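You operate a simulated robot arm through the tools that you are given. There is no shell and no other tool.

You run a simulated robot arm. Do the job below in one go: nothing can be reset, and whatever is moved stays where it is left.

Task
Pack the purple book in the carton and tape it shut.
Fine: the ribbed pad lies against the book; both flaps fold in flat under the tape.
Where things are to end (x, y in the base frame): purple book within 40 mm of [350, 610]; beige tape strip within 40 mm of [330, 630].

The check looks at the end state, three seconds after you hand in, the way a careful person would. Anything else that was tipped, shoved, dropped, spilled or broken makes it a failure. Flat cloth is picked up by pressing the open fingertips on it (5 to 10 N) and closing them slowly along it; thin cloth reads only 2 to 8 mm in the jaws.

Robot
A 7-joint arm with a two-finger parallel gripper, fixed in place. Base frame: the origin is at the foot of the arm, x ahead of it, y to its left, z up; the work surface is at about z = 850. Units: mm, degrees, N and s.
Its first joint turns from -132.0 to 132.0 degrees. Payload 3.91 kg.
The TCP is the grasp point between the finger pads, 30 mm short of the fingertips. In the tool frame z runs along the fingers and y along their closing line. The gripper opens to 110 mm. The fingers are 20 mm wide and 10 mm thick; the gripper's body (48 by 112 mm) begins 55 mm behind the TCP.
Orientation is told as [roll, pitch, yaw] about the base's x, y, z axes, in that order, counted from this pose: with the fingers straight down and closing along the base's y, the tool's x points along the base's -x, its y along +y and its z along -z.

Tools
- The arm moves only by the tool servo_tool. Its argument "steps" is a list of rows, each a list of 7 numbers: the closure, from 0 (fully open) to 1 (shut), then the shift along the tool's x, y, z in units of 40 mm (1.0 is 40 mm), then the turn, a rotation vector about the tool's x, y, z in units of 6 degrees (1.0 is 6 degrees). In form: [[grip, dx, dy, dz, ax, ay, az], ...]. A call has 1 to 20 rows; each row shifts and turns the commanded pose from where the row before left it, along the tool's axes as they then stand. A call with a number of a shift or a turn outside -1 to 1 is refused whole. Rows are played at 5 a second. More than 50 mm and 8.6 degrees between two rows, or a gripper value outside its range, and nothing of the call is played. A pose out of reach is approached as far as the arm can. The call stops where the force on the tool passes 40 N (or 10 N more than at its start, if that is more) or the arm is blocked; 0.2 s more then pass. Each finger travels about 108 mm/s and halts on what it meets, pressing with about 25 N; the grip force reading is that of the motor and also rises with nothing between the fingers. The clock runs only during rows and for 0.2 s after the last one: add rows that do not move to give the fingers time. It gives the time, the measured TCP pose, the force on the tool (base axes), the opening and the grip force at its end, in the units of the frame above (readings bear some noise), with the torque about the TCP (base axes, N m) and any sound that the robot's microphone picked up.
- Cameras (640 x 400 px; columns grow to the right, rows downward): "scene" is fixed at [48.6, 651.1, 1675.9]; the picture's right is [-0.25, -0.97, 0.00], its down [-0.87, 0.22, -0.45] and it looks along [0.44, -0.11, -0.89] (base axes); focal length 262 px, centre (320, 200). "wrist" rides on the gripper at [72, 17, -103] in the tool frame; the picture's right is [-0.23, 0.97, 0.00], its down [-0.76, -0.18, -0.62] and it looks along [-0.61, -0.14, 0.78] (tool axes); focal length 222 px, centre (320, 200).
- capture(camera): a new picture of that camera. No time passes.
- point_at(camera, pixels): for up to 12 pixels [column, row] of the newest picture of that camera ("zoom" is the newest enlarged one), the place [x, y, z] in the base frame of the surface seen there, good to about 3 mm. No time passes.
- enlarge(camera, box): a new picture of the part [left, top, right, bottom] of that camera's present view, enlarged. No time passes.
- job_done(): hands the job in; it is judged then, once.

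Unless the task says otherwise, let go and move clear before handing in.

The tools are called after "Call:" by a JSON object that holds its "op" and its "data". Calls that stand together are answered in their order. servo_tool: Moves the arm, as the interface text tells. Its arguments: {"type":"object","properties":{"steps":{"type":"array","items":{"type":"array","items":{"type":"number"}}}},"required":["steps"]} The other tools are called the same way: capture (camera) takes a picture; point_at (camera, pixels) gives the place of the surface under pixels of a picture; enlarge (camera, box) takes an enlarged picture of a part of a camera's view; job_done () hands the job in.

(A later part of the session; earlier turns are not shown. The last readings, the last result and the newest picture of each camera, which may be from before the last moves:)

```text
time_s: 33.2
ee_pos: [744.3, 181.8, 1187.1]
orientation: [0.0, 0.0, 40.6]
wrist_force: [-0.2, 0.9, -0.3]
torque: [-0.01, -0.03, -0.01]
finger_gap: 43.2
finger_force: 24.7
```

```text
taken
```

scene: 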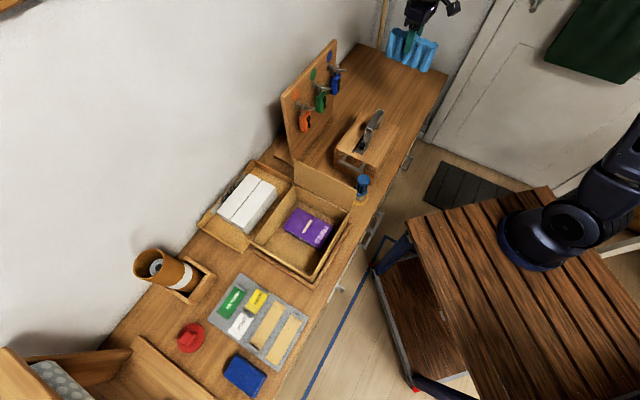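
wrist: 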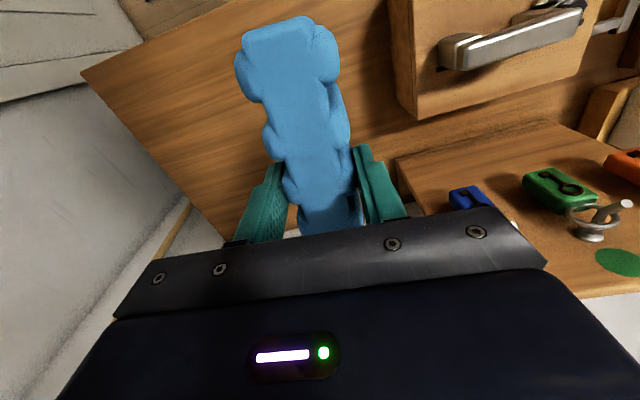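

The pad hangs upright and is very light. I'll turn it to the carton's angle and carry it to n≈256, beside the book.

Call:
{"op": "servo_tool", "data": {"steps": [[0.8, 0, 0, 0, 0, 0, -0.87], [0.8, -0.05, 0.4, 0, 0, 0, 0], [0.8, -0.05, 0.8, 0, 0, 0, 0], [0.8, -0.05, 0.95, 0, 0, 0, 0], [0.8, -0.05, 0.95, 0, 0, 0, 0], [0.8, -0.05, 0.95, 0, 0, 0, 0], [0.8, -0.05, 0.95, 0, 0, 0, 0], [0.8, -0.05, 0.95, 0, 0, 0, 0], [0.8, -0.05, 0.95, 0, 0, 0, 0], [0.8, -0.05, 0.95, 0, 0, 0, 0], [0.8, -0.05, 0.95, 0, 0, 0, 0], [0.8, -0.05, 0.95, 0, 0, 0, 0], [0.8, -0.05, 0.95, 0, 0, 0, 0], [0.8, -0.05, 0.95, 0, 0, 0, 0], [0.8, -0.05, 0.95, 0, 0, 0, 0], [0.8, -0.05, 0.95, 0, 0, 0, 0], [0.8, -0.05, 0.95, 0, 0, 0, 0], [0.8, -0.05, 0.95, 0, 0, 0, 0], [0.8, 0, 0.6, 0, 0, 0, 0], [0.8, 0, 0.28, 0, 0, 0, 0]]}}

Call:
{"op": "servo_tool", "data": {"steps": [[0.8, 0, 0, 0, 0, 0, 0]]}}

Call:
{"op": "capture", "data": {"camera": "scene"}}

Call:
{"op": "capture", "data": {"camera": "wrist"}}

```text
time_s: 37.4
ee_pos: [302.4, 661.2, 1189.3]
orientation: [0.0, 0.0, 45.7]
wrist_force: [-0.3, 0.2, -0.5]
torque: [0.02, -0.02, -0.01]
finger_gap: 43.3
finger_force: 25.4
```

```text
time_s: 37.8
ee_pos: [301.5, 663.3, 1188.2]
orientation: [0.0, 0.0, 45.6]
wrist_force: [0.0, -0.5, 0.0]
torque: [-0.03, 0.01, -0.01]
finger_gap: 42.8
finger_force: 25.2
```

```text
taken
```

scene: 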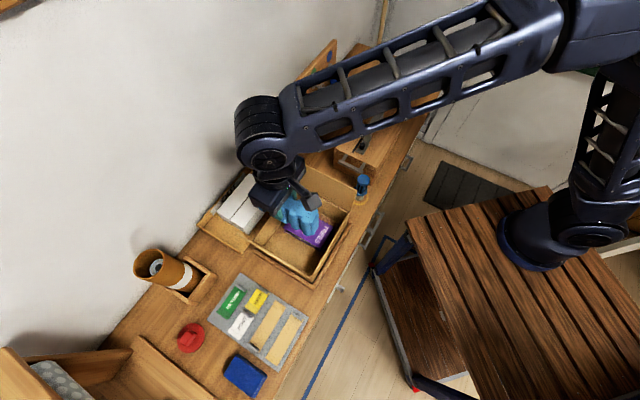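

```text
taken
```

wrist: 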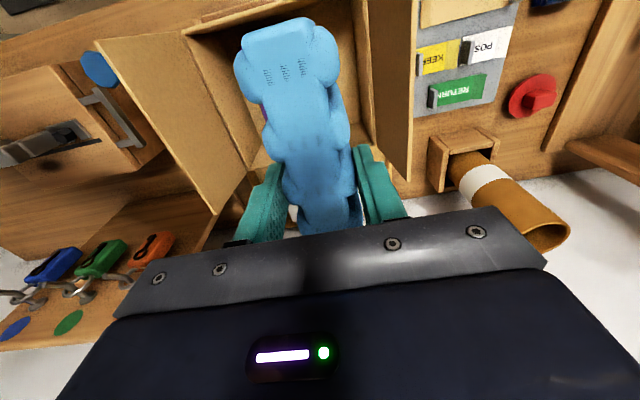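

The pad is over its slot at n≈255, s≈682. I'll shift 4 mm away from the book and lower it into the carton, stopping 10 mm above the floor.

Call:
{"op": "servo_tool", "data": {"steps": [[0.8, 0, 0.1, 0.4, 0, 0, 0], [0.8, 0, 0, 0.8, 0, 0, 0], [0.8, 0, 0, 0.9, 0, 0, 0], [0.8, 0, 0, 0.9, 0, 0, 0], [0.8, 0, 0, 0.9, 0, 0, 0], [0.8, 0, 0, 0.8, 0, 0, 0], [0.8, 0, 0, 0.7, 0, 0, 0], [0.8, 0, 0, 0.5, 0, 0, 0], [0.8, 0, 0, 0.25, 0, 0, 0], [0.8, 0, 0, 0, 0, 0, 0]]}}

Call:
{"op": "capture", "data": {"camera": "wrist"}}

Call:
{"op": "enlarge", "data": {"camera": "scene", "box": [240, 120, 400, 290]}}

```text
time_s: 40.0
ee_pos: [299.5, 664.0, 942.0]
orientation: [0.0, 0.0, 45.6]
wrist_force: [0.3, 0.6, -0.3]
torque: [0.03, 0.03, 0.01]
finger_gap: 43.2
finger_force: 24.5
```

```text
taken
```

wrist: 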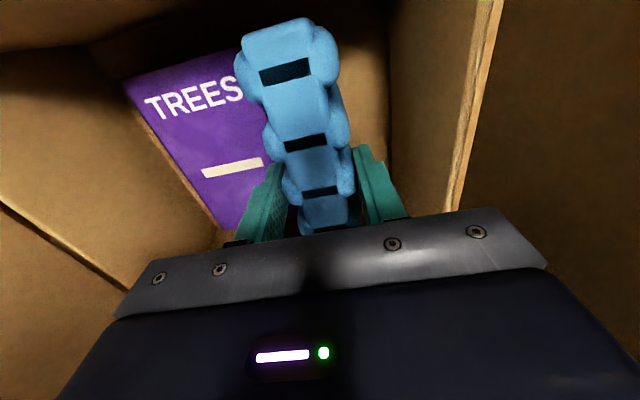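

```text
2.35 times, centred on (320, 205) of scene
```

zoom: 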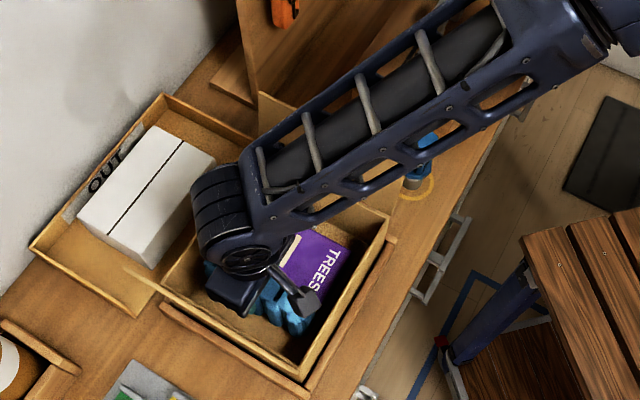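

The pad is inside the carton, about 12 mm above the floor, clear of the book and of the near flap. I'll ease down until it touches.

Call:
{"op": "servo_tool", "data": {"steps": [[0.8, 0, 0, 0.1, 0, 0, 0], [0.8, 0, 0, 0.08, 0, 0, 0], [0.8, 0, 0, 0.05, 0, 0, 0], [0.8, 0, 0, 0.04, 0, 0, 0], [0.8, 0, 0, 0, 0, 0, 0]]}}

```text
time_s: 41.2
ee_pos: [298.1, 664.7, 931.5]
orientation: [0.0, 0.0, 45.7]
wrist_force: [0.4, 0.7, -0.1]
torque: [-0.01, -0.01, -0.02]
finger_gap: 42.9
finger_force: 24.8
```

There is no contact yet at z=931.5. I'll go down another 2–3 mm.

Call:
{"op": "servo_tool", "data": {"steps": [[0.8, 0, 0, 0.04, 0, 0, 0], [0.8, 0, 0, 0.03, 0, 0, 0], [0.8, 0, 0, 0, 0, 0, 0]]}}

```text
time_s: 42.0
ee_pos: [299.7, 667.2, 930.5]
orientation: [0.1, -0.2, 45.7]
wrist_force: [2.7, 0.5, 32.7]
torque: [0.03, -0.08, -0.01]
finger_gap: 43.2
finger_force: 25.5
```

The vertical force jumped to 33 N, so the pad is firmly on the floor. I'll back off about 1.5 mm before sliding it toward the book.

Call:
{"op": "servo_tool", "data": {"steps": [[0.8, 0, 0, -0.05, 0, 0, 0], [0.8, 0, 0, 0, 0, 0, 0]]}}

```text
time_s: 42.6
ee_pos: [299.7, 666.2, 930.4]
orientation: [0.0, 0.0, 45.7]
wrist_force: [1.4, 8.5, 15.2]
torque: [0.58, -0.06, -0.01]
finger_gap: 43.2
finger_force: 25.4
```

There are still 15 N on it, so I'll raise another 1 mm.

Call:
{"op": "servo_tool", "data": {"steps": [[0.8, 0, 0, -0.03, 0, 0, 0], [0.8, 0, 0, 0, 0, 0, 0]]}}

Call:
{"op": "capture", "data": {"camera": "wrist"}}

```text
time_s: 43.2
ee_pos: [299.7, 664.2, 930.3]
orientation: [-0.1, 0.2, 45.7]
wrist_force: [-0.2, -0.1, -0.2]
torque: [0.0, -0.02, -0.01]
finger_gap: 42.8
finger_force: 24.5
```

```text
taken
```

wrist: 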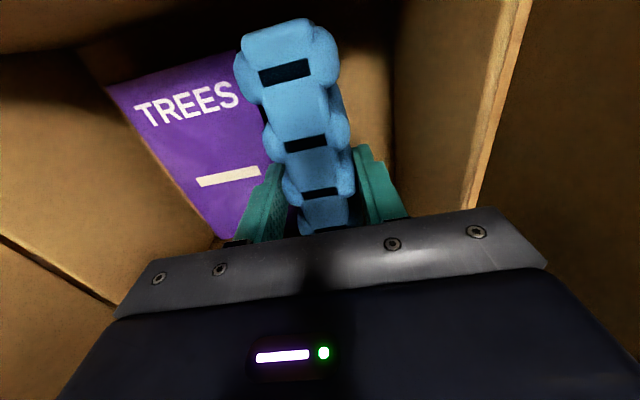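

The load is now zero with the pad just at the floor, at n≈258. I'll slide it toward the book in 1.5 mm steps and watch for side force.

Call:
{"op": "servo_tool", "data": {"steps": [[0.8, 0, -0.04, 0, 0, 0, 0], [0.8, 0, -0.04, 0, 0, 0, 0], [0.8, 0, -0.04, 0, 0, 0, 0], [0.8, 0, -0.03, 0, 0, 0, 0], [0.8, 0, 0, 0, 0, 0, 0]]}}

Call:
{"op": "servo_tool", "data": {"steps": [[0.8, 0, -0.03, 0, 0, 0, 0], [0.8, 0, 0, 0, 0, 0, 0]]}}

Call:
{"op": "capture", "data": {"camera": "wrist"}}

```text
time_s: 44.4
ee_pos: [304.1, 661.1, 930.4]
orientation: [0.0, 0.0, 45.7]
wrist_force: [0.7, 0.1, 0.0]
torque: [-0.03, -0.04, -0.03]
finger_gap: 42.7
finger_force: 25.2
```

```text
time_s: 45.0
ee_pos: [306.0, 659.9, 931.4]
orientation: [0.0, 0.0, 45.7]
wrist_force: [-1.2, 0.5, 0.3]
torque: [0.03, 0.05, -0.07]
finger_gap: 43.1
finger_force: 25.6
```

```text
taken
```

wrist: 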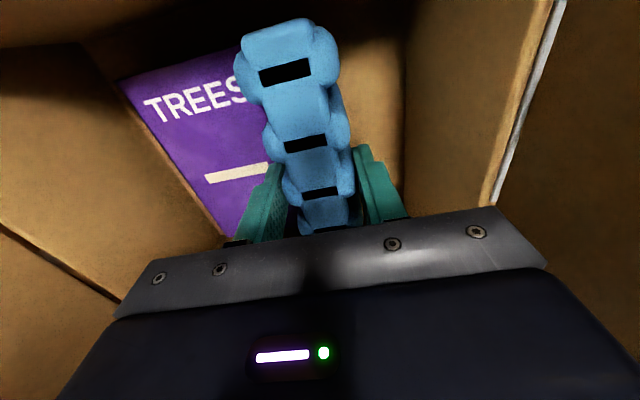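

At n≈250 there is only about 1 N of side force. I'll move another 1.5 mm at a time to be sure it touches the book.

Call:
{"op": "servo_tool", "data": {"steps": [[0.8, 0, -0.04, 0, 0, 0, 0], [0.8, 0, 0, 0, 0, 0, 0]]}}

Call:
{"op": "servo_tool", "data": {"steps": [[0.8, 0, -0.04, 0, 0, 0, 0], [0.8, 0, 0, 0, 0, 0, 0]]}}

Call:
{"op": "capture", "data": {"camera": "wrist"}}

```text
time_s: 45.6
ee_pos: [306.2, 659.9, 930.1]
orientation: [-0.1, 0.1, 45.7]
wrist_force: [-0.9, 1.8, 0.5]
torque: [0.02, 0.08, -0.04]
finger_gap: 43.1
finger_force: 25.1
```

```text
time_s: 46.2
ee_pos: [306.5, 658.3, 928.9]
orientation: [0.0, 0.0, 45.7]
wrist_force: [-2.5, 0.7, 2.8]
torque: [-0.04, 0.2, -0.05]
finger_gap: 43.3
finger_force: 24.9
```

```text
taken
```

wrist: 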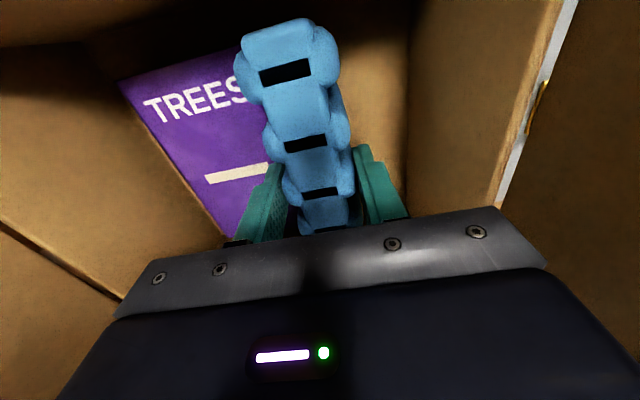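

The book keeps the same place in the wrist view while the pad moves, so the pad is now against the book (side force about 2.5 N). I'll open the fingers a little and rise clear.

Call:
{"op": "servo_tool", "data": {"steps": [[0.55, 0, 0, 0, 0, 0, 0], [0.45, 0, 0, 0, 0, 0, 0], [0.4, 0, 0, 0, 0, 0, 0], [0.4, 0, 0, 0, 0, 0, 0]]}}

Call:
{"op": "capture", "data": {"camera": "wrist"}}

```text
time_s: 47.2
ee_pos: [307.2, 658.4, 929.7]
orientation: [0.0, -0.1, 45.7]
wrist_force: [0.0, 0.5, 0.5]
torque: [0.01, -0.04, -0.01]
finger_gap: 66.0
finger_force: 0.1
```

```text
taken
```

wrist: 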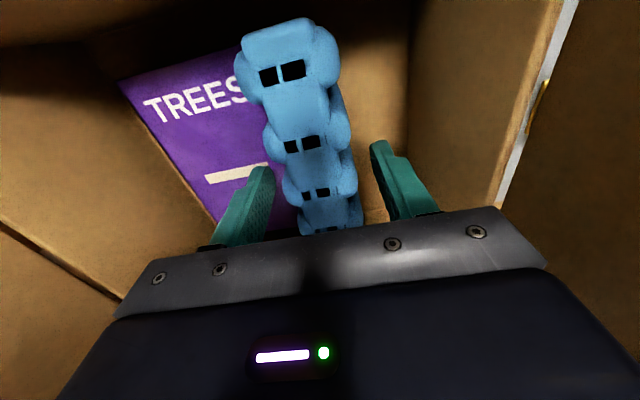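

The pad stands free and touches the book, with both fingers clear of it. I'll rise straight up to z≈1170.

Call:
{"op": "servo_tool", "data": {"steps": [[0.4, 0, 0, -0.2, 0, 0, 0], [0.4, 0, 0, -0.5, 0, 0, 0], [0.4, 0, 0, -0.9, 0, 0, 0], [0.4, 0, 0, -0.9, 0, 0, 0], [0.4, 0, 0, -0.9, 0, 0, 0], [0.4, 0, 0, -0.9, 0, 0, 0], [0.4, 0, 0, -0.9, 0, 0, 0], [0.4, 0, 0, -0.8, 0, 0, 0], [0.4, 0, 0, 0, 0, 0, 0]]}}

Call:
{"op": "capture", "data": {"camera": "wrist"}}

Call:
{"op": "enlarge", "data": {"camera": "scene", "box": [240, 120, 400, 290]}}

```text
time_s: 49.2
ee_pos: [307.9, 659.3, 1170.3]
orientation: [0.0, 0.0, 45.7]
wrist_force: [0.1, -0.6, -0.3]
torque: [0.02, -0.02, 0.0]
finger_gap: 66.1
finger_force: 0.1
```

```text
taken
```

wrist: 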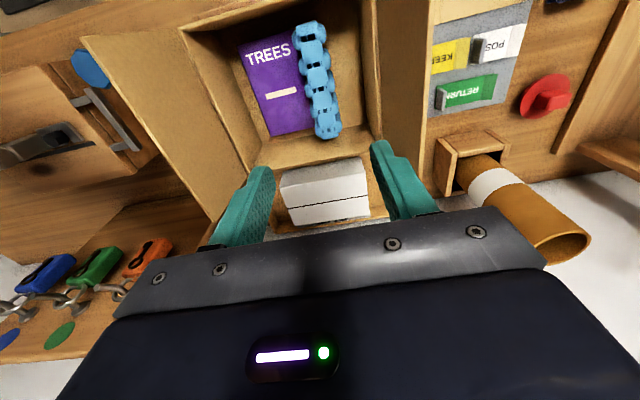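

```text
2.35 times, centred on (320, 205) of scene
```

zoom: 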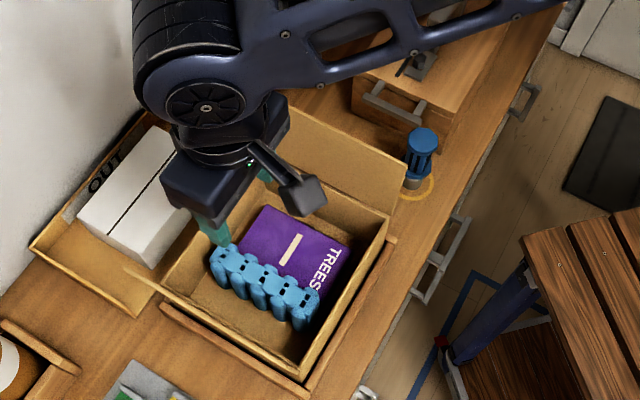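

The book and pad are packed, with the pad touching along the book's side. Next comes the far flap: I'll close the fingers, move over to its outside (n≈60), and come down beside it.

Call:
{"op": "point_at", "data": {"camera": "wrist", "pixels": [[240, 46], [272, 134], [312, 128], [283, 93], [310, 30], [328, 120], [318, 75]]}}

Call:
{"op": "servo_tool", "data": {"steps": [[0.7, 0, -0.4, 0, 0, 0, 0], [1, 0.05, -0.9, 0, 0, 0, 0], [1, 0.05, -0.9, 0, 0, 0, 0], [1, 0, -0.9, 0, 0, 0, 0], [1, 0, -0.9, 0, 0, 0, 0], [1, 0, -0.6, 0, 0, 0, 0], [1, 0, -0.15, 0, 0, 0, 0], [1, 0, 0, 0, 0, 0, 0]]}}

Call:
{"op": "capture", "data": {"camera": "scene"}}

Call:
{"op": "capture", "data": {"camera": "wrist"}}

```text
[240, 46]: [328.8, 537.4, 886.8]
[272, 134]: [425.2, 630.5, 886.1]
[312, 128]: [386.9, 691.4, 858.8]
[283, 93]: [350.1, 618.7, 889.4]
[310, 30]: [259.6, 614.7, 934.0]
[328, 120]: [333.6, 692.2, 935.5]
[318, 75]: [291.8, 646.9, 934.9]
```

```text
time_s: 51.0
ee_pos: [440.0, 522.1, 1169.2]
orientation: [0.0, 0.0, 45.7]
wrist_force: [0.4, -0.5, -0.7]
torque: [0.0, 0.02, 0.02]
finger_gap: 0.0
finger_force: 25.4
```

```text
taken
```

scene: 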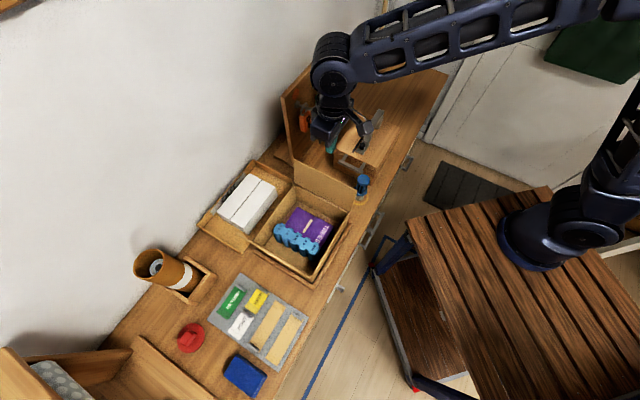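

```text
taken
```

wrist: 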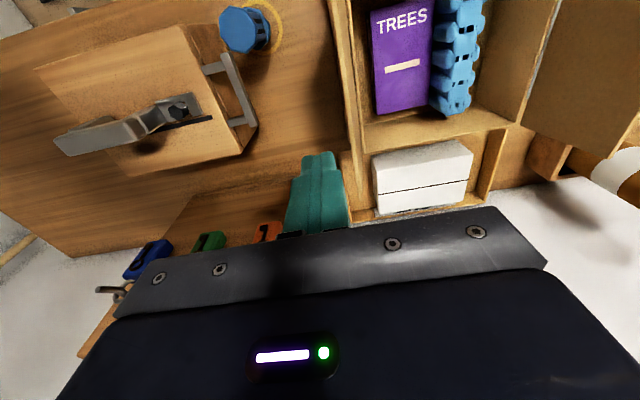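

I'm at n≈58, 33 mm outside the far flap's top edge, and the book and pad look right below. I'll descend so the closed fingertips sit at z≈1032, behind the flap.

Call:
{"op": "servo_tool", "data": {"steps": [[1, 0, 0, 0.5, 0, 0, 0], [1, 0, 0, 0.8, 0, 0, 0], [1, 0, 0, 0.8, 0, 0, 0], [1, 0, 0, 0.55, 0, 0, 0], [1, 0, 0, 0, 0, 0, 0]]}}

Call:
{"op": "enlarge", "data": {"camera": "scene", "box": [240, 80, 400, 290]}}

Call:
{"op": "capture", "data": {"camera": "wrist"}}

```text
time_s: 52.2
ee_pos: [439.6, 525.8, 1062.5]
orientation: [0.0, -0.1, 45.7]
wrist_force: [0.4, 0.7, 0.2]
torque: [-0.02, 0.01, 0.0]
finger_gap: 0.0
finger_force: 24.8
```

```text
1.90 times, centred on (320, 185) of scene
```

zoom: 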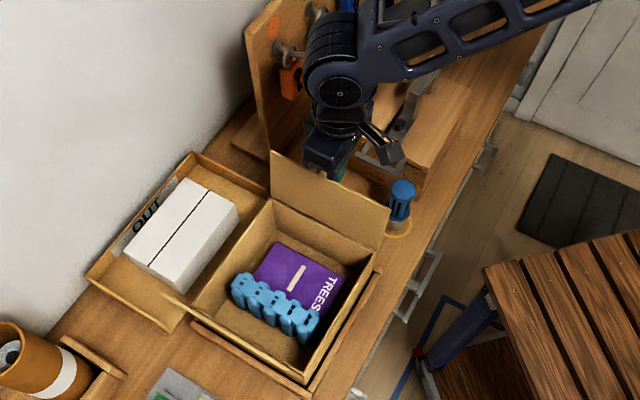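

```text
taken
```

wrist: 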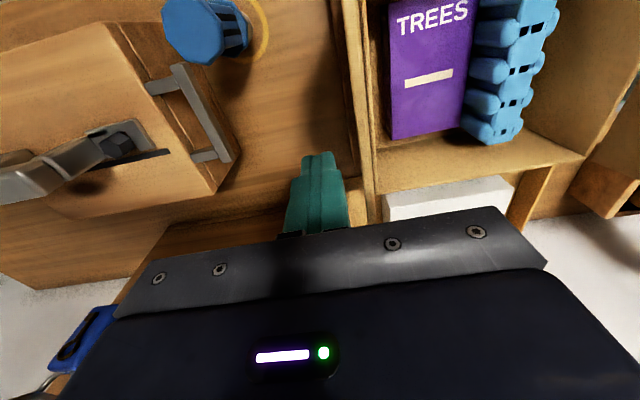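

The closed fingers are behind the far flap at n≈61, with the body above its top edge. I'll push slowly toward the carton and watch the force as the flap starts to fold.

Call:
{"op": "servo_tool", "data": {"steps": [[1, 0, 0.3, 0, 0, 0, 0], [1, 0, 0.2, 0, 0, 0, 0], [1, 0, 0.2, 0, 0, 0, 0], [1, 0, 0.2, 0, 0, 0, 0], [1, 0, 0, 0, 0, 0, 0]]}}

Call:
{"op": "enlarge", "data": {"camera": "scene", "box": [240, 80, 400, 290]}}

Call:
{"op": "capture", "data": {"camera": "wrist"}}

```text
time_s: 53.4
ee_pos: [414.8, 550.1, 1065.8]
orientation: [0.0, -0.1, 45.7]
wrist_force: [0.0, 0.1, -1.0]
torque: [0.01, 0.02, -0.01]
finger_gap: 0.0
finger_force: 24.5
```

```text
1.90 times, centred on (320, 185) of scene
```

zoom: 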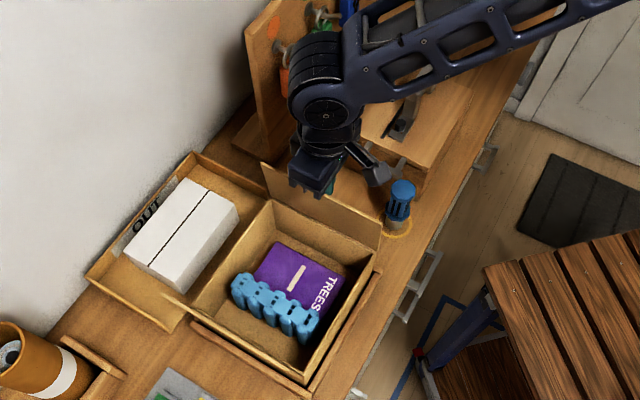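

```text
taken
```

wrist: 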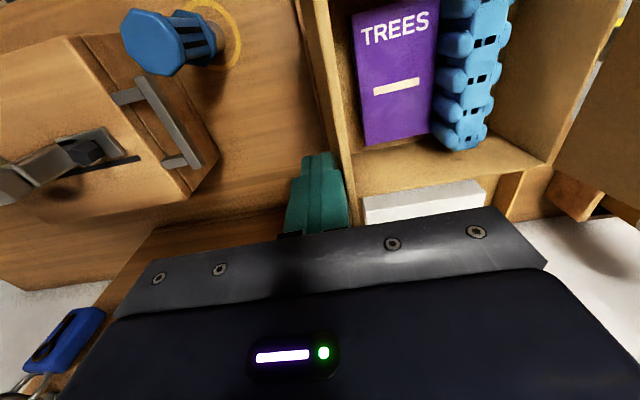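

The flap is turning with almost no force (its top corner moved in the scene zoom). I'll follow its arc inward and down in small steps.

Call:
{"op": "servo_tool", "data": {"steps": [[1, 0, 0.25, 0.07, 0, 0, 0], [1, 0, 0.25, 0.08, 0, 0, 0], [1, 0, 0.22, 0.09, 0, 0, 0], [1, 0, 0.21, 0.09, 0, 0, 0], [1, 0, 0.18, 0.14, 0, 0, 0], [1, 0, 0.18, 0.14, 0, 0, 0], [1, 0, 0, 0, 0, 0, 0]]}}

Call:
{"op": "enlarge", "data": {"camera": "scene", "box": [240, 80, 400, 290]}}

Call:
{"op": "capture", "data": {"camera": "wrist"}}

```text
time_s: 55.0
ee_pos: [378.6, 585.1, 1038.7]
orientation: [0.0, 0.0, 45.7]
wrist_force: [1.0, -0.4, 0.2]
torque: [0.02, 0.0, 0.03]
finger_gap: 0.0
finger_force: 25.0
```

```text
1.90 times, centred on (320, 185) of scene
```

zoom: 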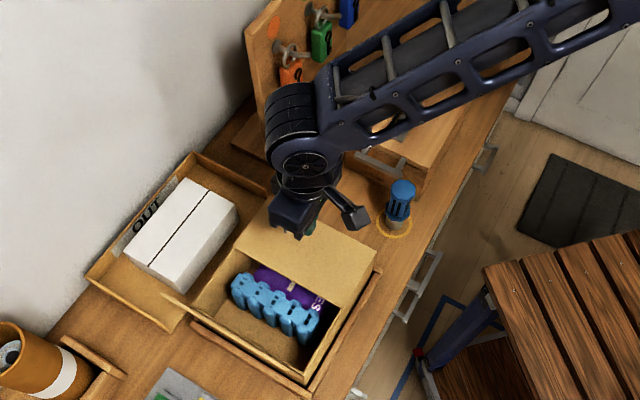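

```text
taken
```

wrist: 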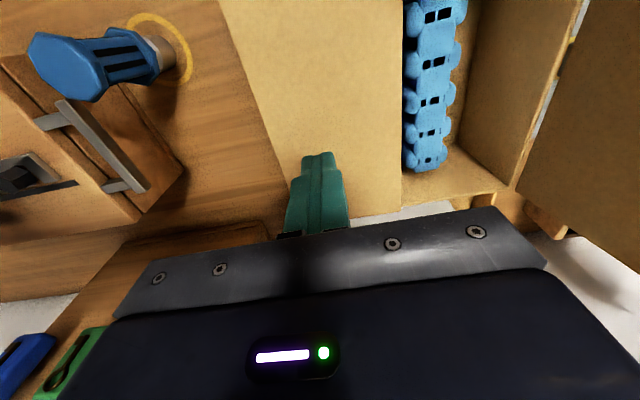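

The far flap has folded about halfway over the book. I'll carry on along the arc down to the flat position.

Call:
{"op": "servo_tool", "data": {"steps": [[1, 0, 0.15, 0.18, 0, 0, 0], [1, 0, 0.13, 0.2, 0, 0, 0], [1, 0, 0.1, 0.2, 0, 0, 0], [1, 0, 0.08, 0.2, 0, 0, 0], [1, 0, 0.04, 0.2, 0, 0, 0], [1, 0, 0.02, 0.12, 0, 0, 0], [1, 0, 0, 0, 0, 0, 0]]}}

Call:
{"op": "enlarge", "data": {"camera": "scene", "box": [240, 80, 400, 290]}}

Call:
{"op": "capture", "data": {"camera": "wrist"}}

```text
time_s: 56.6
ee_pos: [361.9, 597.5, 996.1]
orientation: [-0.1, 0.0, 45.7]
wrist_force: [1.6, -0.8, 0.4]
torque: [0.02, -0.02, 0.04]
finger_gap: 0.0
finger_force: 25.1
```

```text
1.90 times, centred on (320, 185) of scene
```

zoom: 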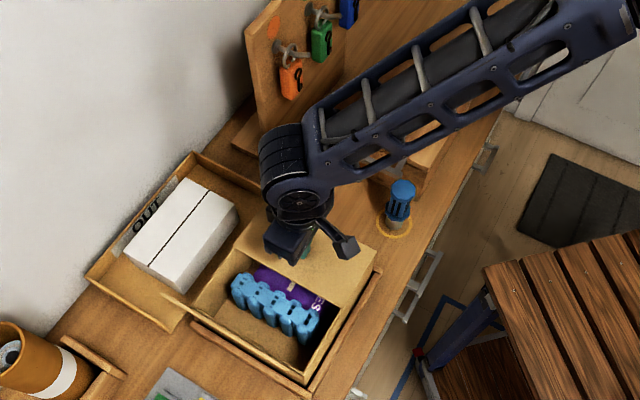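

```text
taken
```

wrist: 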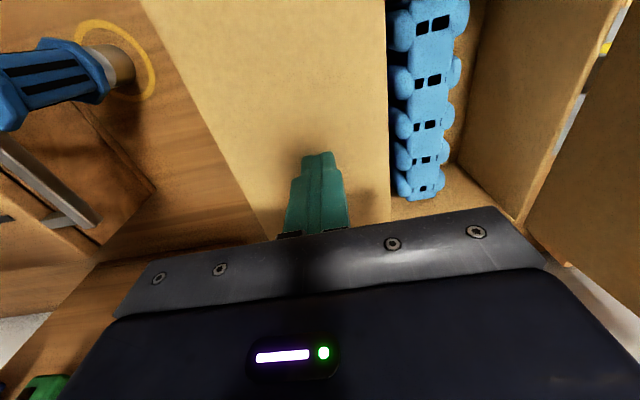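

Now at z=996 with the flap nearly flat and little force, I'll measure points on the flap to see its slope.

Call:
{"op": "point_at", "data": {"camera": "wrist", "pixels": [[380, 30], [375, 150], [270, 80], [230, 100], [330, 80], [260, 200], [380, 200], [370, 215], [200, 30], [300, 20]]}}

```text
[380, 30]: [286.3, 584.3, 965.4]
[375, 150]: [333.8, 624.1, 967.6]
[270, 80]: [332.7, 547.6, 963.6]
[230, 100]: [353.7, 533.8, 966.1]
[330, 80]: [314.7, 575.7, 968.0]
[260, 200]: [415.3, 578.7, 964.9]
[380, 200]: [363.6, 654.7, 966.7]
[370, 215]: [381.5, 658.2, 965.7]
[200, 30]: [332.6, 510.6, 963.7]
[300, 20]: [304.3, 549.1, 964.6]
```

The flap reads z≈964–968 throughout, so it's flat. I'll press lightly once more, then lift off and see whether it stays down.

Call:
{"op": "servo_tool", "data": {"steps": [[1, 0, 0, 0.04, 0, 0, 0], [1, 0, 0, 0.03, 0, 0, 0], [1, 0, 0, 0, 0, 0, 0]]}}

Call:
{"op": "servo_tool", "data": {"steps": [[1, 0, 0, -0.2, 0, 0, 0], [1, 0, 0, -0.5, 0, 0, 0], [1, 0, 0, -0.8, 0, 0, 0], [1, 0, 0, -0.8, 0, 0, 0], [1, 0, 0, 0, 0, 0, 0]]}}

Call:
{"op": "enlarge", "data": {"camera": "scene", "box": [240, 80, 400, 290]}}

Call:
{"op": "capture", "data": {"camera": "wrist"}}

```text
time_s: 57.4
ee_pos: [362.5, 597.7, 994.8]
orientation: [0.0, -0.2, 45.7]
wrist_force: [3.1, -7.6, 37.3]
torque: [-0.35, -0.11, 0.15]
finger_gap: 0.0
finger_force: 25.2
```

```text
time_s: 58.6
ee_pos: [363.4, 600.4, 1084.6]
orientation: [0.1, 0.0, 45.7]
wrist_force: [0.8, 0.7, 0.5]
torque: [-0.01, 0.0, 0.0]
finger_gap: 0.0
finger_force: 25.7
```

```text
1.90 times, centred on (320, 185) of scene
```

zoom: 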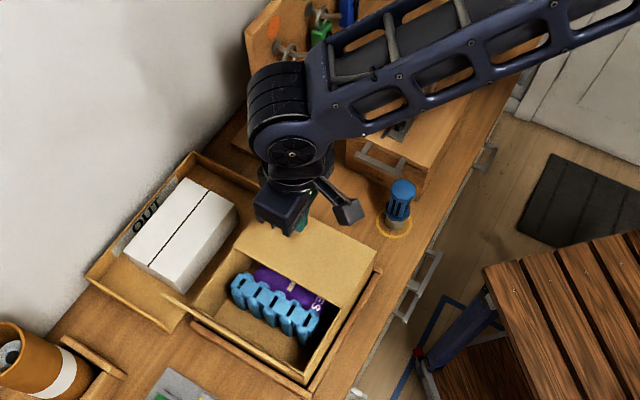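

```text
taken
```

wrist: 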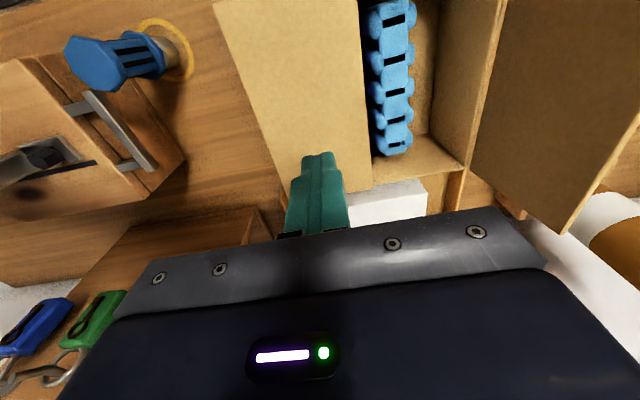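

The far flap appears to stay down after I lifted off. I'll check its height.

Call:
{"op": "point_at", "data": {"camera": "wrist", "pixels": [[350, 30], [360, 100], [365, 170], [290, 80], [250, 60], [300, 20], [260, 110], [320, 120]]}}

```text
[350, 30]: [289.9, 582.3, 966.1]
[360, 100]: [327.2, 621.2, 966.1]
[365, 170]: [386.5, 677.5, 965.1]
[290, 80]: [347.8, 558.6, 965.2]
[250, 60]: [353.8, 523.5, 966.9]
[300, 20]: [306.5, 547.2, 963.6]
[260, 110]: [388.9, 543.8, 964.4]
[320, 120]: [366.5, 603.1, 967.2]
```

The far flap stays flat at z≈965. The near flap is next; I'll check the cylinder and the space around its outer side first.

Call:
{"op": "capture", "data": {"camera": "scene"}}

Call:
{"op": "point_at", "data": {"camera": "scene", "pixels": [[140, 258], [160, 262], [185, 278], [195, 290], [210, 270], [235, 295], [180, 335], [263, 240], [254, 237], [310, 277]]}}

```text
taken
```

scene: 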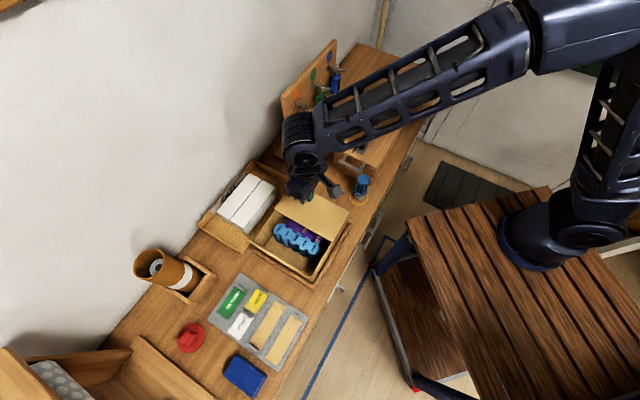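

```text
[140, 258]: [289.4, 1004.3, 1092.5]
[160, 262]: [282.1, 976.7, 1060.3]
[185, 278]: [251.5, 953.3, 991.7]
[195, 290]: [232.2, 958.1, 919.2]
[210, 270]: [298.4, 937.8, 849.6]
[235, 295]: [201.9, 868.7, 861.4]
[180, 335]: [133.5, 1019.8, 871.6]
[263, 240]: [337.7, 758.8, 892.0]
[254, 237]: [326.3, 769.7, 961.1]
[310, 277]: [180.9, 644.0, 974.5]
```

The cylinder is far away (n≈495, s≈890) and the mat is low. I'll raise, cross over the near flap to n≈378, and descend behind it.

Call:
{"op": "servo_tool", "data": {"steps": [[1, 0, 0, -0.8, 0, 0, 0], [1, 0, 0, -0.9, 0, 0, 0], [1, 0, 0, -0.5, 0, 0, 0], [1, 0, 0.5, 0, 0, 0, 0], [1, 0, 0.9, 0, 0, 0, 0], [1, 0, 0.9, 0, 0, 0, 0], [1, 0, 0.9, 0, 0, 0, 0], [1, 0, 0.9, 0, 0, 0, 0], [1, 0, 0.8, 0, 0, 0, 0], [1, 0, 0.36, 0, 0, 0, 0], [1, 0, 0, 0, 0, 0, 0]]}}

Call:
{"op": "capture", "data": {"camera": "scene"}}

Call:
{"op": "capture", "data": {"camera": "wrist"}}

```text
time_s: 61.0
ee_pos: [210.1, 745.9, 1172.2]
orientation: [0.0, 0.0, 45.8]
wrist_force: [0.1, -0.5, 0.2]
torque: [-0.01, 0.02, -0.02]
finger_gap: 0.0
finger_force: 25.2
```

```text
taken
```

scene: 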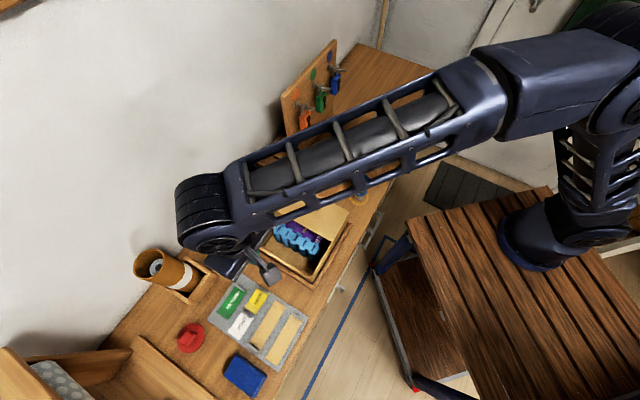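

```text
taken
```

wrist: 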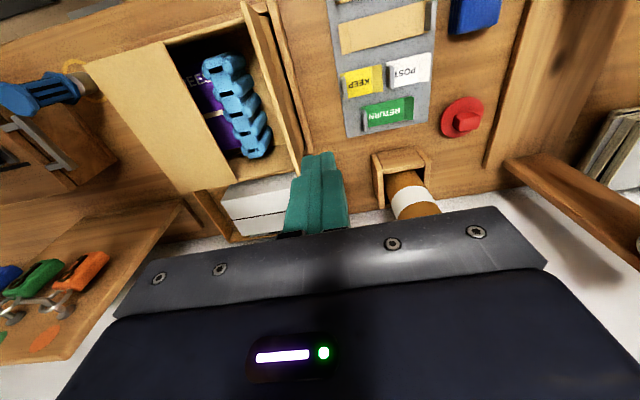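

I'm at n≈379, about 20 mm outside the near flap's top edge (the flap is at (270,90) in the wrist view). I'll descend to put the fingertips at z≈1032.

Call:
{"op": "servo_tool", "data": {"steps": [[1, 0, 0, 0.5, 0, 0, 0], [1, 0, 0, 0.8, 0, 0, 0], [1, 0, 0, 0.8, 0, 0, 0], [1, 0, 0, 0.6, 0, 0, 0], [1, 0, 0, 0, 0, 0, 0]]}}

Call:
{"op": "capture", "data": {"camera": "wrist"}}

Call:
{"op": "enlarge", "data": {"camera": "scene", "box": [160, 130, 380, 310]}}

```text
time_s: 62.2
ee_pos: [210.8, 744.1, 1066.2]
orientation: [0.0, -0.1, 45.7]
wrist_force: [0.1, 0.0, 0.2]
torque: [0.03, -0.01, -0.02]
finger_gap: 0.0
finger_force: 25.3
```

```text
taken
```

wrist: 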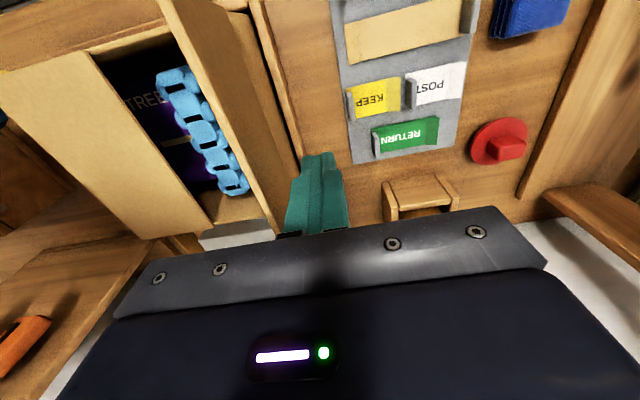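

```text
2.22 times, centred on (270, 220) of scene
```

zoom: 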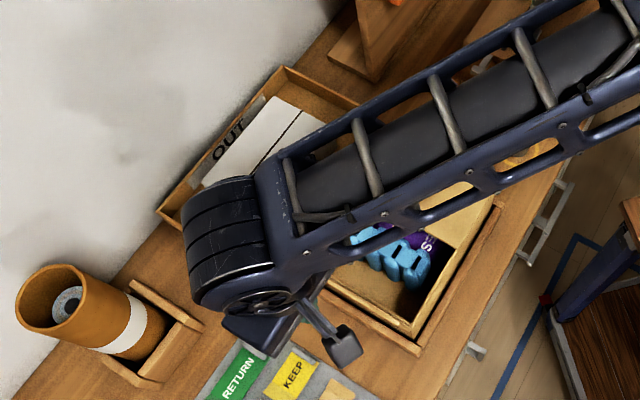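

The fingers are just outside the near flap. I'll push it inward, following the mirrored arc in small steps.

Call:
{"op": "servo_tool", "data": {"steps": [[1, 0, -0.3, 0.05, 0, 0, 0], [1, 0, -0.25, 0.05, 0, 0, 0], [1, 0, -0.25, 0, 0, 0, 0], [1, 0, -0.25, 0, 0, 0, 0], [1, 0, -0.22, 0.03, 0, 0, 0], [1, 0, -0.23, 0.04, 0, 0, 0], [1, 0, 0, 0, 0, 0, 0]]}}

Call:
{"op": "capture", "data": {"camera": "wrist"}}

```text
time_s: 63.8
ee_pos: [255.7, 704.3, 1059.6]
orientation: [0.0, 0.0, 45.6]
wrist_force: [-0.7, 1.1, -0.7]
torque: [0.01, 0.01, -0.02]
finger_gap: 0.0
finger_force: 25.1
```

```text
taken
```

wrist: 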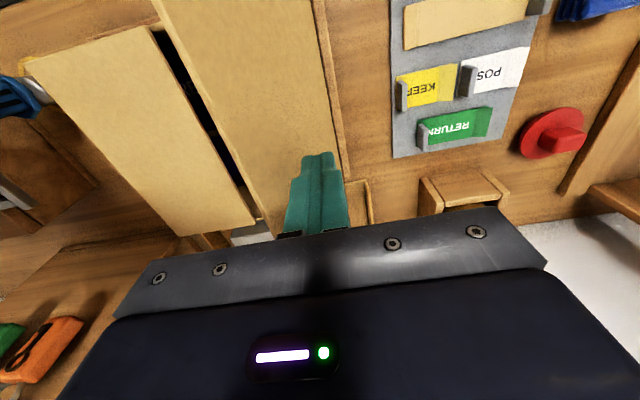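

The near flap is tilting in cleanly. I'll continue along the arc down to about z=996.

Call:
{"op": "servo_tool", "data": {"steps": [[1, 0, -0.22, 0.08, 0, 0, 0], [1, 0, -0.21, 0.1, 0, 0, 0], [1, 0, -0.18, 0.14, 0, 0, 0], [1, 0, -0.18, 0.14, 0, 0, 0], [1, 0, -0.15, 0.19, 0, 0, 0], [1, 0, -0.14, 0.19, 0, 0, 0], [1, 0, -0.1, 0.21, 0, 0, 0], [1, 0, -0.08, 0.21, 0, 0, 0], [1, 0, -0.03, 0.18, 0, 0, 0], [1, 0, -0.02, 0.14, 0, 0, 0], [1, 0, 0, 0, 0, 0, 0]]}}

Call:
{"op": "capture", "data": {"camera": "wrist"}}

```text
time_s: 66.2
ee_pos: [293.9, 667.6, 995.1]
orientation: [0.1, -0.1, 45.7]
wrist_force: [1.2, 1.6, 14.8]
torque: [0.06, 0.03, 0.01]
finger_gap: 0.0
finger_force: 25.0
```

```text
taken
```

wrist: 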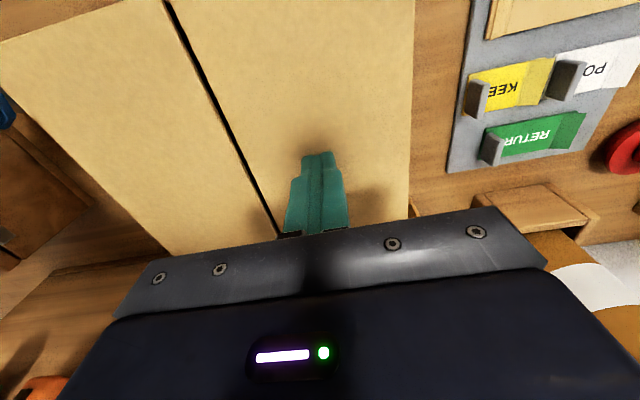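

Both flaps are folded with the seam running from (165,0) to (285,230), and 15 N shows the near flap is pressed down. I'll lift off and check their heights.

Call:
{"op": "servo_tool", "data": {"steps": [[1, 0, 0, -0.2, 0, 0, 0], [1, 0, 0, -0.5, 0, 0, 0], [1, 0, 0, -0.9, 0, 0, 0], [1, 0, 0, -0.9, 0, 0, 0], [1, 0, 0, -0.9, 0, 0, 0], [1, 0, 0, -0.9, 0, 0, 0], [1, 0, 0, 0, 0, 0, 0]]}}

Call:
{"op": "capture", "data": {"camera": "wrist"}}

Call:
{"op": "point_at", "data": {"camera": "wrist", "pixels": [[150, 80], [200, 40], [230, 120], [250, 60], [300, 60], [330, 100], [290, 20], [240, 180], [280, 140], [350, 150], [180, 130], [320, 40]]}}

```text
time_s: 67.8
ee_pos: [295.0, 667.3, 1170.0]
orientation: [0.0, -0.1, 45.6]
wrist_force: [0.4, 0.0, 0.0]
torque: [-0.01, 0.01, -0.02]
finger_gap: 0.0
finger_force: 25.2
```

```text
taken
```

wrist: 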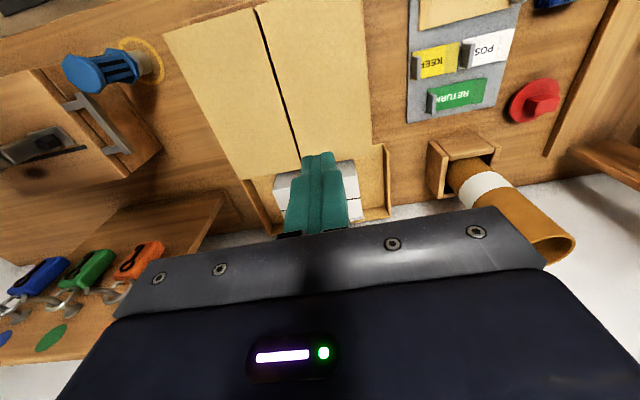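

```text
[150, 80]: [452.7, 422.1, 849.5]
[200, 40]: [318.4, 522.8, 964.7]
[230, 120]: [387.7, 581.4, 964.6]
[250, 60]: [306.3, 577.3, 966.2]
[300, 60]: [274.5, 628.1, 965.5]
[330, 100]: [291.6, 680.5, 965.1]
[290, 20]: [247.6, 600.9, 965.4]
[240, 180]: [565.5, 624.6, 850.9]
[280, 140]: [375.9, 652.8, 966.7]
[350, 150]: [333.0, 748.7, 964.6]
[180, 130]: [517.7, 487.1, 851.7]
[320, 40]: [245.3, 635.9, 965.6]
```

Both flaps lie flat at z≈965 and stay down. Next is the tape: I'll move over the grey mat for a close look.

Call:
{"op": "servo_tool", "data": {"steps": [[0.5, 0.3, 0.5, 0, 0, 0, 0], [0, 0.45, 0.8, 0, 0, 0, 0], [0, 0.45, 0.8, 0, 0, 0, 0], [0, 0.45, 0.8, 0, 0, 0, 0], [0, 0.45, 0.8, 0, 0, 0, 0], [0, 0.45, 0.6, 0, 0, 0, 0], [0, 0, 0.2, 0, 0, 0, 0], [0, 0, 0, 0, 0, 0, 0]]}}

Call:
{"op": "capture", "data": {"camera": "wrist"}}

Call:
{"op": "enlarge", "data": {"camera": "scene", "box": [200, 260, 320, 380]}}

```text
time_s: 69.6
ee_pos: [92.0, 718.1, 1164.9]
orientation: [0.0, 0.0, 45.7]
wrist_force: [0.2, -0.9, 0.1]
torque: [-0.01, 0.0, 0.0]
finger_gap: 110.0
finger_force: 0.1
```

```text
taken
```

wrist: 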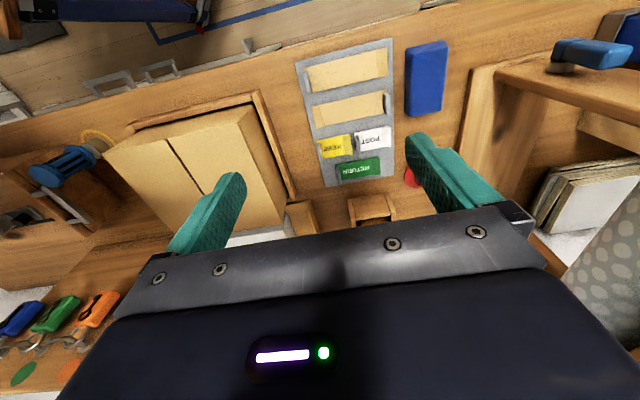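

```text
3.33 times, centred on (260, 320) of scene
```

zoom: 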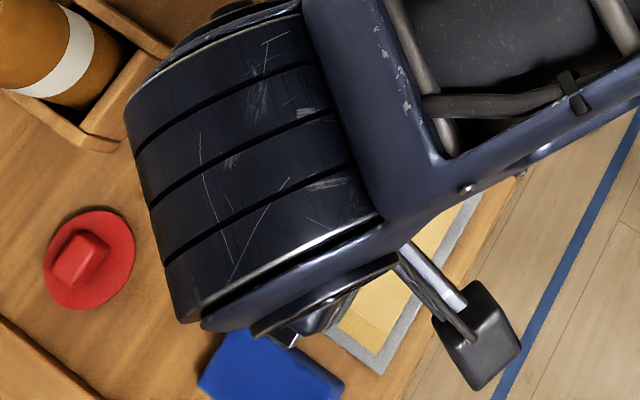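

The mat is at (345,110) in the wrist view with two beige strips. I'll zoom in on it.

Call:
{"op": "enlarge", "data": {"camera": "wrist", "box": [285, 30, 405, 195]}}

Call:
{"op": "point_at", "data": {"camera": "wrist", "pixels": [[308, 74], [385, 60], [311, 88], [388, 75], [313, 112], [383, 95], [316, 127], [384, 110], [345, 73], [348, 110], [300, 62], [395, 45]]}}

```text
2.42 times, centred on (345, 112) of wrist
```

zoom: 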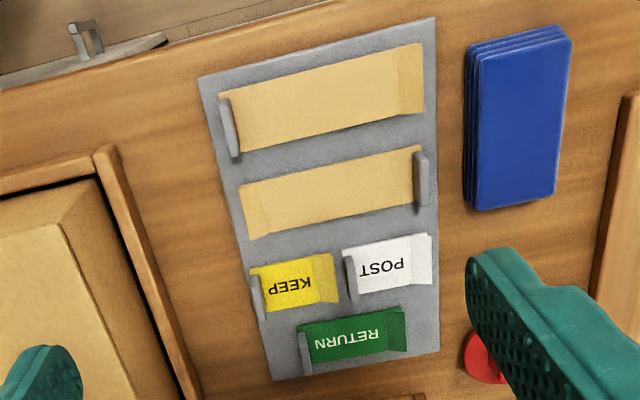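

```text
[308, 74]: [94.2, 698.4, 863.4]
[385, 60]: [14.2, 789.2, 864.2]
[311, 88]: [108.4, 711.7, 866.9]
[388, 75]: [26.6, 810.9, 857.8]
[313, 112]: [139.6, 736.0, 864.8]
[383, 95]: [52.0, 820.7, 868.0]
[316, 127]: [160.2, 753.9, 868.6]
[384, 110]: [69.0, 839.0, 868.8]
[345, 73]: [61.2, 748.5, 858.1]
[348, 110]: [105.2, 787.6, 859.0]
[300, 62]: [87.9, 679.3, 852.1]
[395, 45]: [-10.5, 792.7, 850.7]
```

The two strips each have a grey bar at one end and a slightly raised other end (z≈864–868 against 858 mid-strip). I'll measure the neighbours and get a lower, closer view.

Call:
{"op": "point_at", "data": {"camera": "wrist", "pixels": [[425, 80], [410, 175], [590, 50], [560, 70], [500, 80], [485, 130], [600, 180], [630, 90], [370, 205], [375, 165]]}}

Call:
{"op": "servo_tool", "data": {"steps": [[0, 0, 0.3, 0.6, 0, 0, 0], [0, 0, 0.4, 0.8, 0, 0, 0], [0, 0, 0.35, 0.8, 0, 0, 0], [0, 0, 0, 0.8, 0, 0, 0], [0, 0, 0, 0.3, 0, 0, 0], [0, 0, 0, 0, 0, 0, 0]]}}

Call:
{"op": "capture", "data": {"camera": "wrist"}}

Call:
{"op": "enlarge", "data": {"camera": "wrist", "box": [220, 0, 440, 200]}}

```text
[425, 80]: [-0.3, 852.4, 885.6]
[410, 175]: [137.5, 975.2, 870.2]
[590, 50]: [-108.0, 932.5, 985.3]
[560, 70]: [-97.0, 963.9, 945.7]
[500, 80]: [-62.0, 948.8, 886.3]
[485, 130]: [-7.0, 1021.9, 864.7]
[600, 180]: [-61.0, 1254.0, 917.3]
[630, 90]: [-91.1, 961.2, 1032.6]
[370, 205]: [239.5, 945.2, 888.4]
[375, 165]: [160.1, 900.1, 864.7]
```

```text
time_s: 71.0
ee_pos: [62.5, 749.9, 1033.7]
orientation: [0.0, 0.0, 45.7]
wrist_force: [-0.6, 0.3, 0.0]
torque: [-0.05, 0.02, -0.03]
finger_gap: 110.1
finger_force: 0.1
```

```text
taken
```

wrist: 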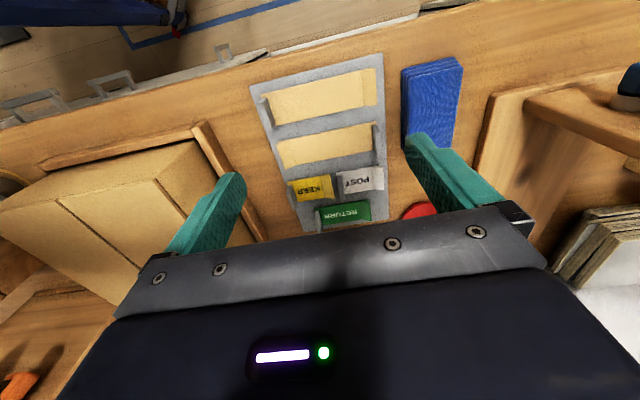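

```text
2.00 times, centred on (330, 100) of wrist
```

zoom: 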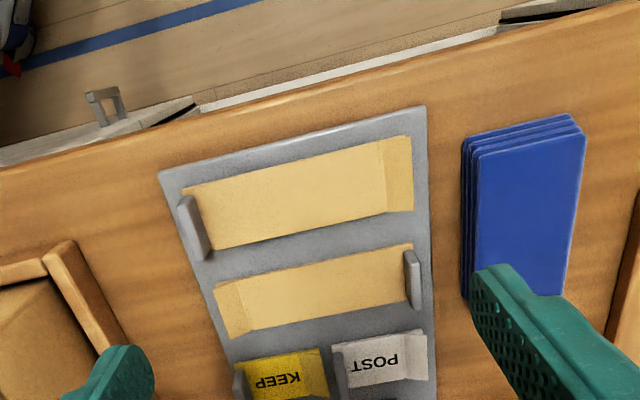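

The zoom shows strip 1's right end (390,170) bent up and its grey bar at (193,225); strip 2 is the reverse. I'll read the height profile along both strips and the bars.

Call:
{"op": "point_at", "data": {"camera": "zoom", "pixels": [[200, 215], [230, 205], [300, 190], [365, 175], [385, 172], [395, 170], [405, 168], [410, 165], [184, 205], [192, 200], [200, 240], [205, 255]]}}

Call:
{"op": "point_at", "data": {"camera": "zoom", "pixels": [[222, 310], [230, 307], [240, 305], [250, 302], [320, 285], [395, 272], [410, 255], [413, 280], [418, 300], [405, 265], [425, 200], [170, 180]]}}

Call:
{"op": "point_at", "data": {"camera": "zoom", "pixels": [[403, 140], [410, 208], [388, 145], [388, 210], [190, 190], [212, 245], [218, 285], [230, 336], [245, 280], [250, 330], [400, 248], [405, 300]]}}

```text
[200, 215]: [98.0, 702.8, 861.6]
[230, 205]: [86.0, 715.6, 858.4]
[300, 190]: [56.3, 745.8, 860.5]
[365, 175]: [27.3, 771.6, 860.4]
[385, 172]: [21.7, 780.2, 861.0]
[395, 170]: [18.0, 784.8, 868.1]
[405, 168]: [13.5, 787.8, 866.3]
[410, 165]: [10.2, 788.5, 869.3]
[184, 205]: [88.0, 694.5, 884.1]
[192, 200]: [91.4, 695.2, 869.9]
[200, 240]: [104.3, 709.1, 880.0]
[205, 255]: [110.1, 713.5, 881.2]
```

```text
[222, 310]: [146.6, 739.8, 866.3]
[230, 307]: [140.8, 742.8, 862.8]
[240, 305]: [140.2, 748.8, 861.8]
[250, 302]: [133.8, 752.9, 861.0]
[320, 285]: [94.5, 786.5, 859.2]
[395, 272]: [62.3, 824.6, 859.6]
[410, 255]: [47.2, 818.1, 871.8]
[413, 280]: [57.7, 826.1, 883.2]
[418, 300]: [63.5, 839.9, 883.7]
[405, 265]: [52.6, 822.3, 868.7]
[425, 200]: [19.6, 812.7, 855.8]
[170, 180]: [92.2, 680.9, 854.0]
```

```text
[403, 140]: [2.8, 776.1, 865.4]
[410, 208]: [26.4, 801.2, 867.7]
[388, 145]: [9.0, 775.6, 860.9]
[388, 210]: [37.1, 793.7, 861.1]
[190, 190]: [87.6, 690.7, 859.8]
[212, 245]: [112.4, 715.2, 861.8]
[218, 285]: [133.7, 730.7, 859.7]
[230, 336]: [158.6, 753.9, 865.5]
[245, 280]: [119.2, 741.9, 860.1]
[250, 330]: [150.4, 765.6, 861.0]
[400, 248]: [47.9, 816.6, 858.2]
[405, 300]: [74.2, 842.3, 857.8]
```

The grey bars stand up to z≈883 at one end of each strip (about 25 mm tall and thin along the strip), while the other end curls to z≈868. They look like pull tabs that can be pinched from above. I'll move close above strip 1's bar at about (99,704) for a better look.

Call:
{"op": "servo_tool", "data": {"steps": [[0.2, 0.1, -0.5, 0.3, 0, 0, 0], [0.4, 0.085, -0.5, 0.4, 0, 0, 0], [0.5, 0, -0.45, 0.4, 0, 0, 0], [0.5, 0, 0, 0.3, 0, 0, 0.33], [0.5, 0, 0, 0, 0, 0, 0]]}}

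Call:
{"op": "capture", "data": {"camera": "wrist"}}

Call:
{"op": "enlarge", "data": {"camera": "wrist", "box": [230, 20, 430, 210]}}

```text
time_s: 72.2
ee_pos: [97.8, 703.9, 980.4]
orientation: [0.0, 0.0, 43.8]
wrist_force: [0.3, 0.0, -0.8]
torque: [0.02, -0.04, 0.01]
finger_gap: 55.0
finger_force: 0.2
```

```text
taken
```

wrist: 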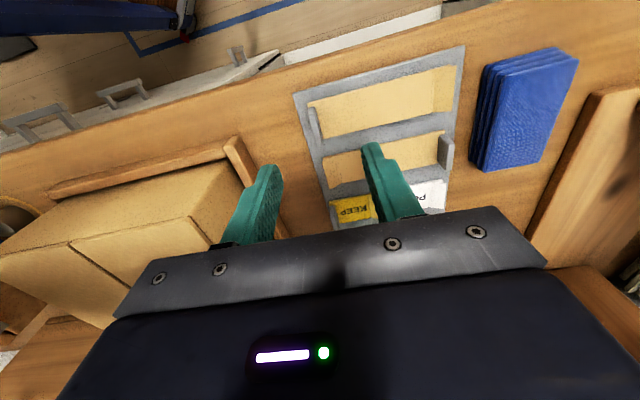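

```text
2.11 times, centred on (330, 115) of wrist
```

zoom: 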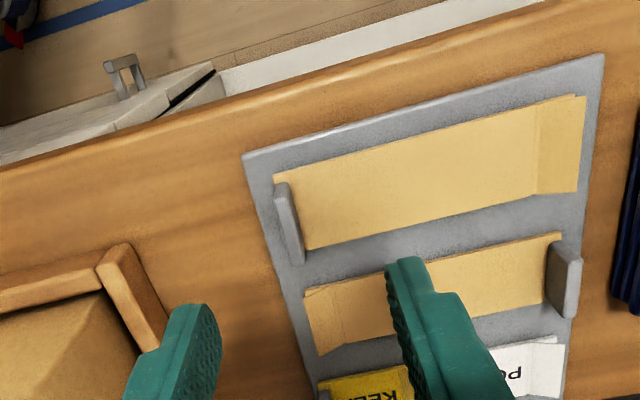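

The bars are thin upright plates at the strips' ends. I'll zoom in tightly on both bars to see whether they belong to the tape or to the mat.

Call:
{"op": "enlarge", "data": {"camera": "wrist", "box": [295, 80, 375, 145]}}

Call:
{"op": "enlarge", "data": {"camera": "wrist", "box": [400, 50, 480, 215]}}

```text
6.15 times, centred on (335, 112) of wrist
```

zoom: 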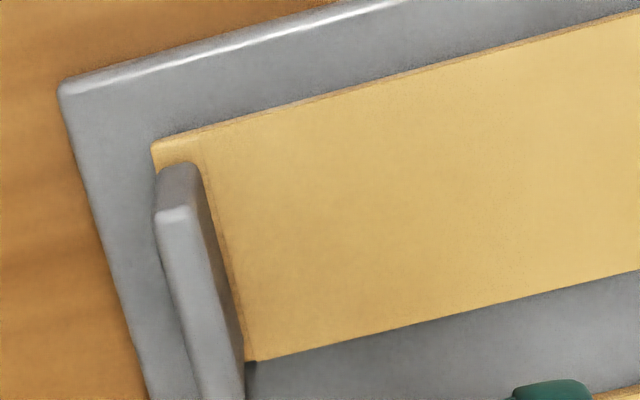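

```text
2.42 times, centred on (440, 132) of wrist
```

zoom: 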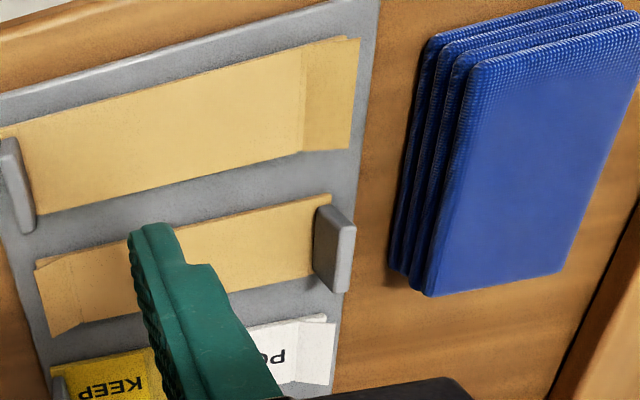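

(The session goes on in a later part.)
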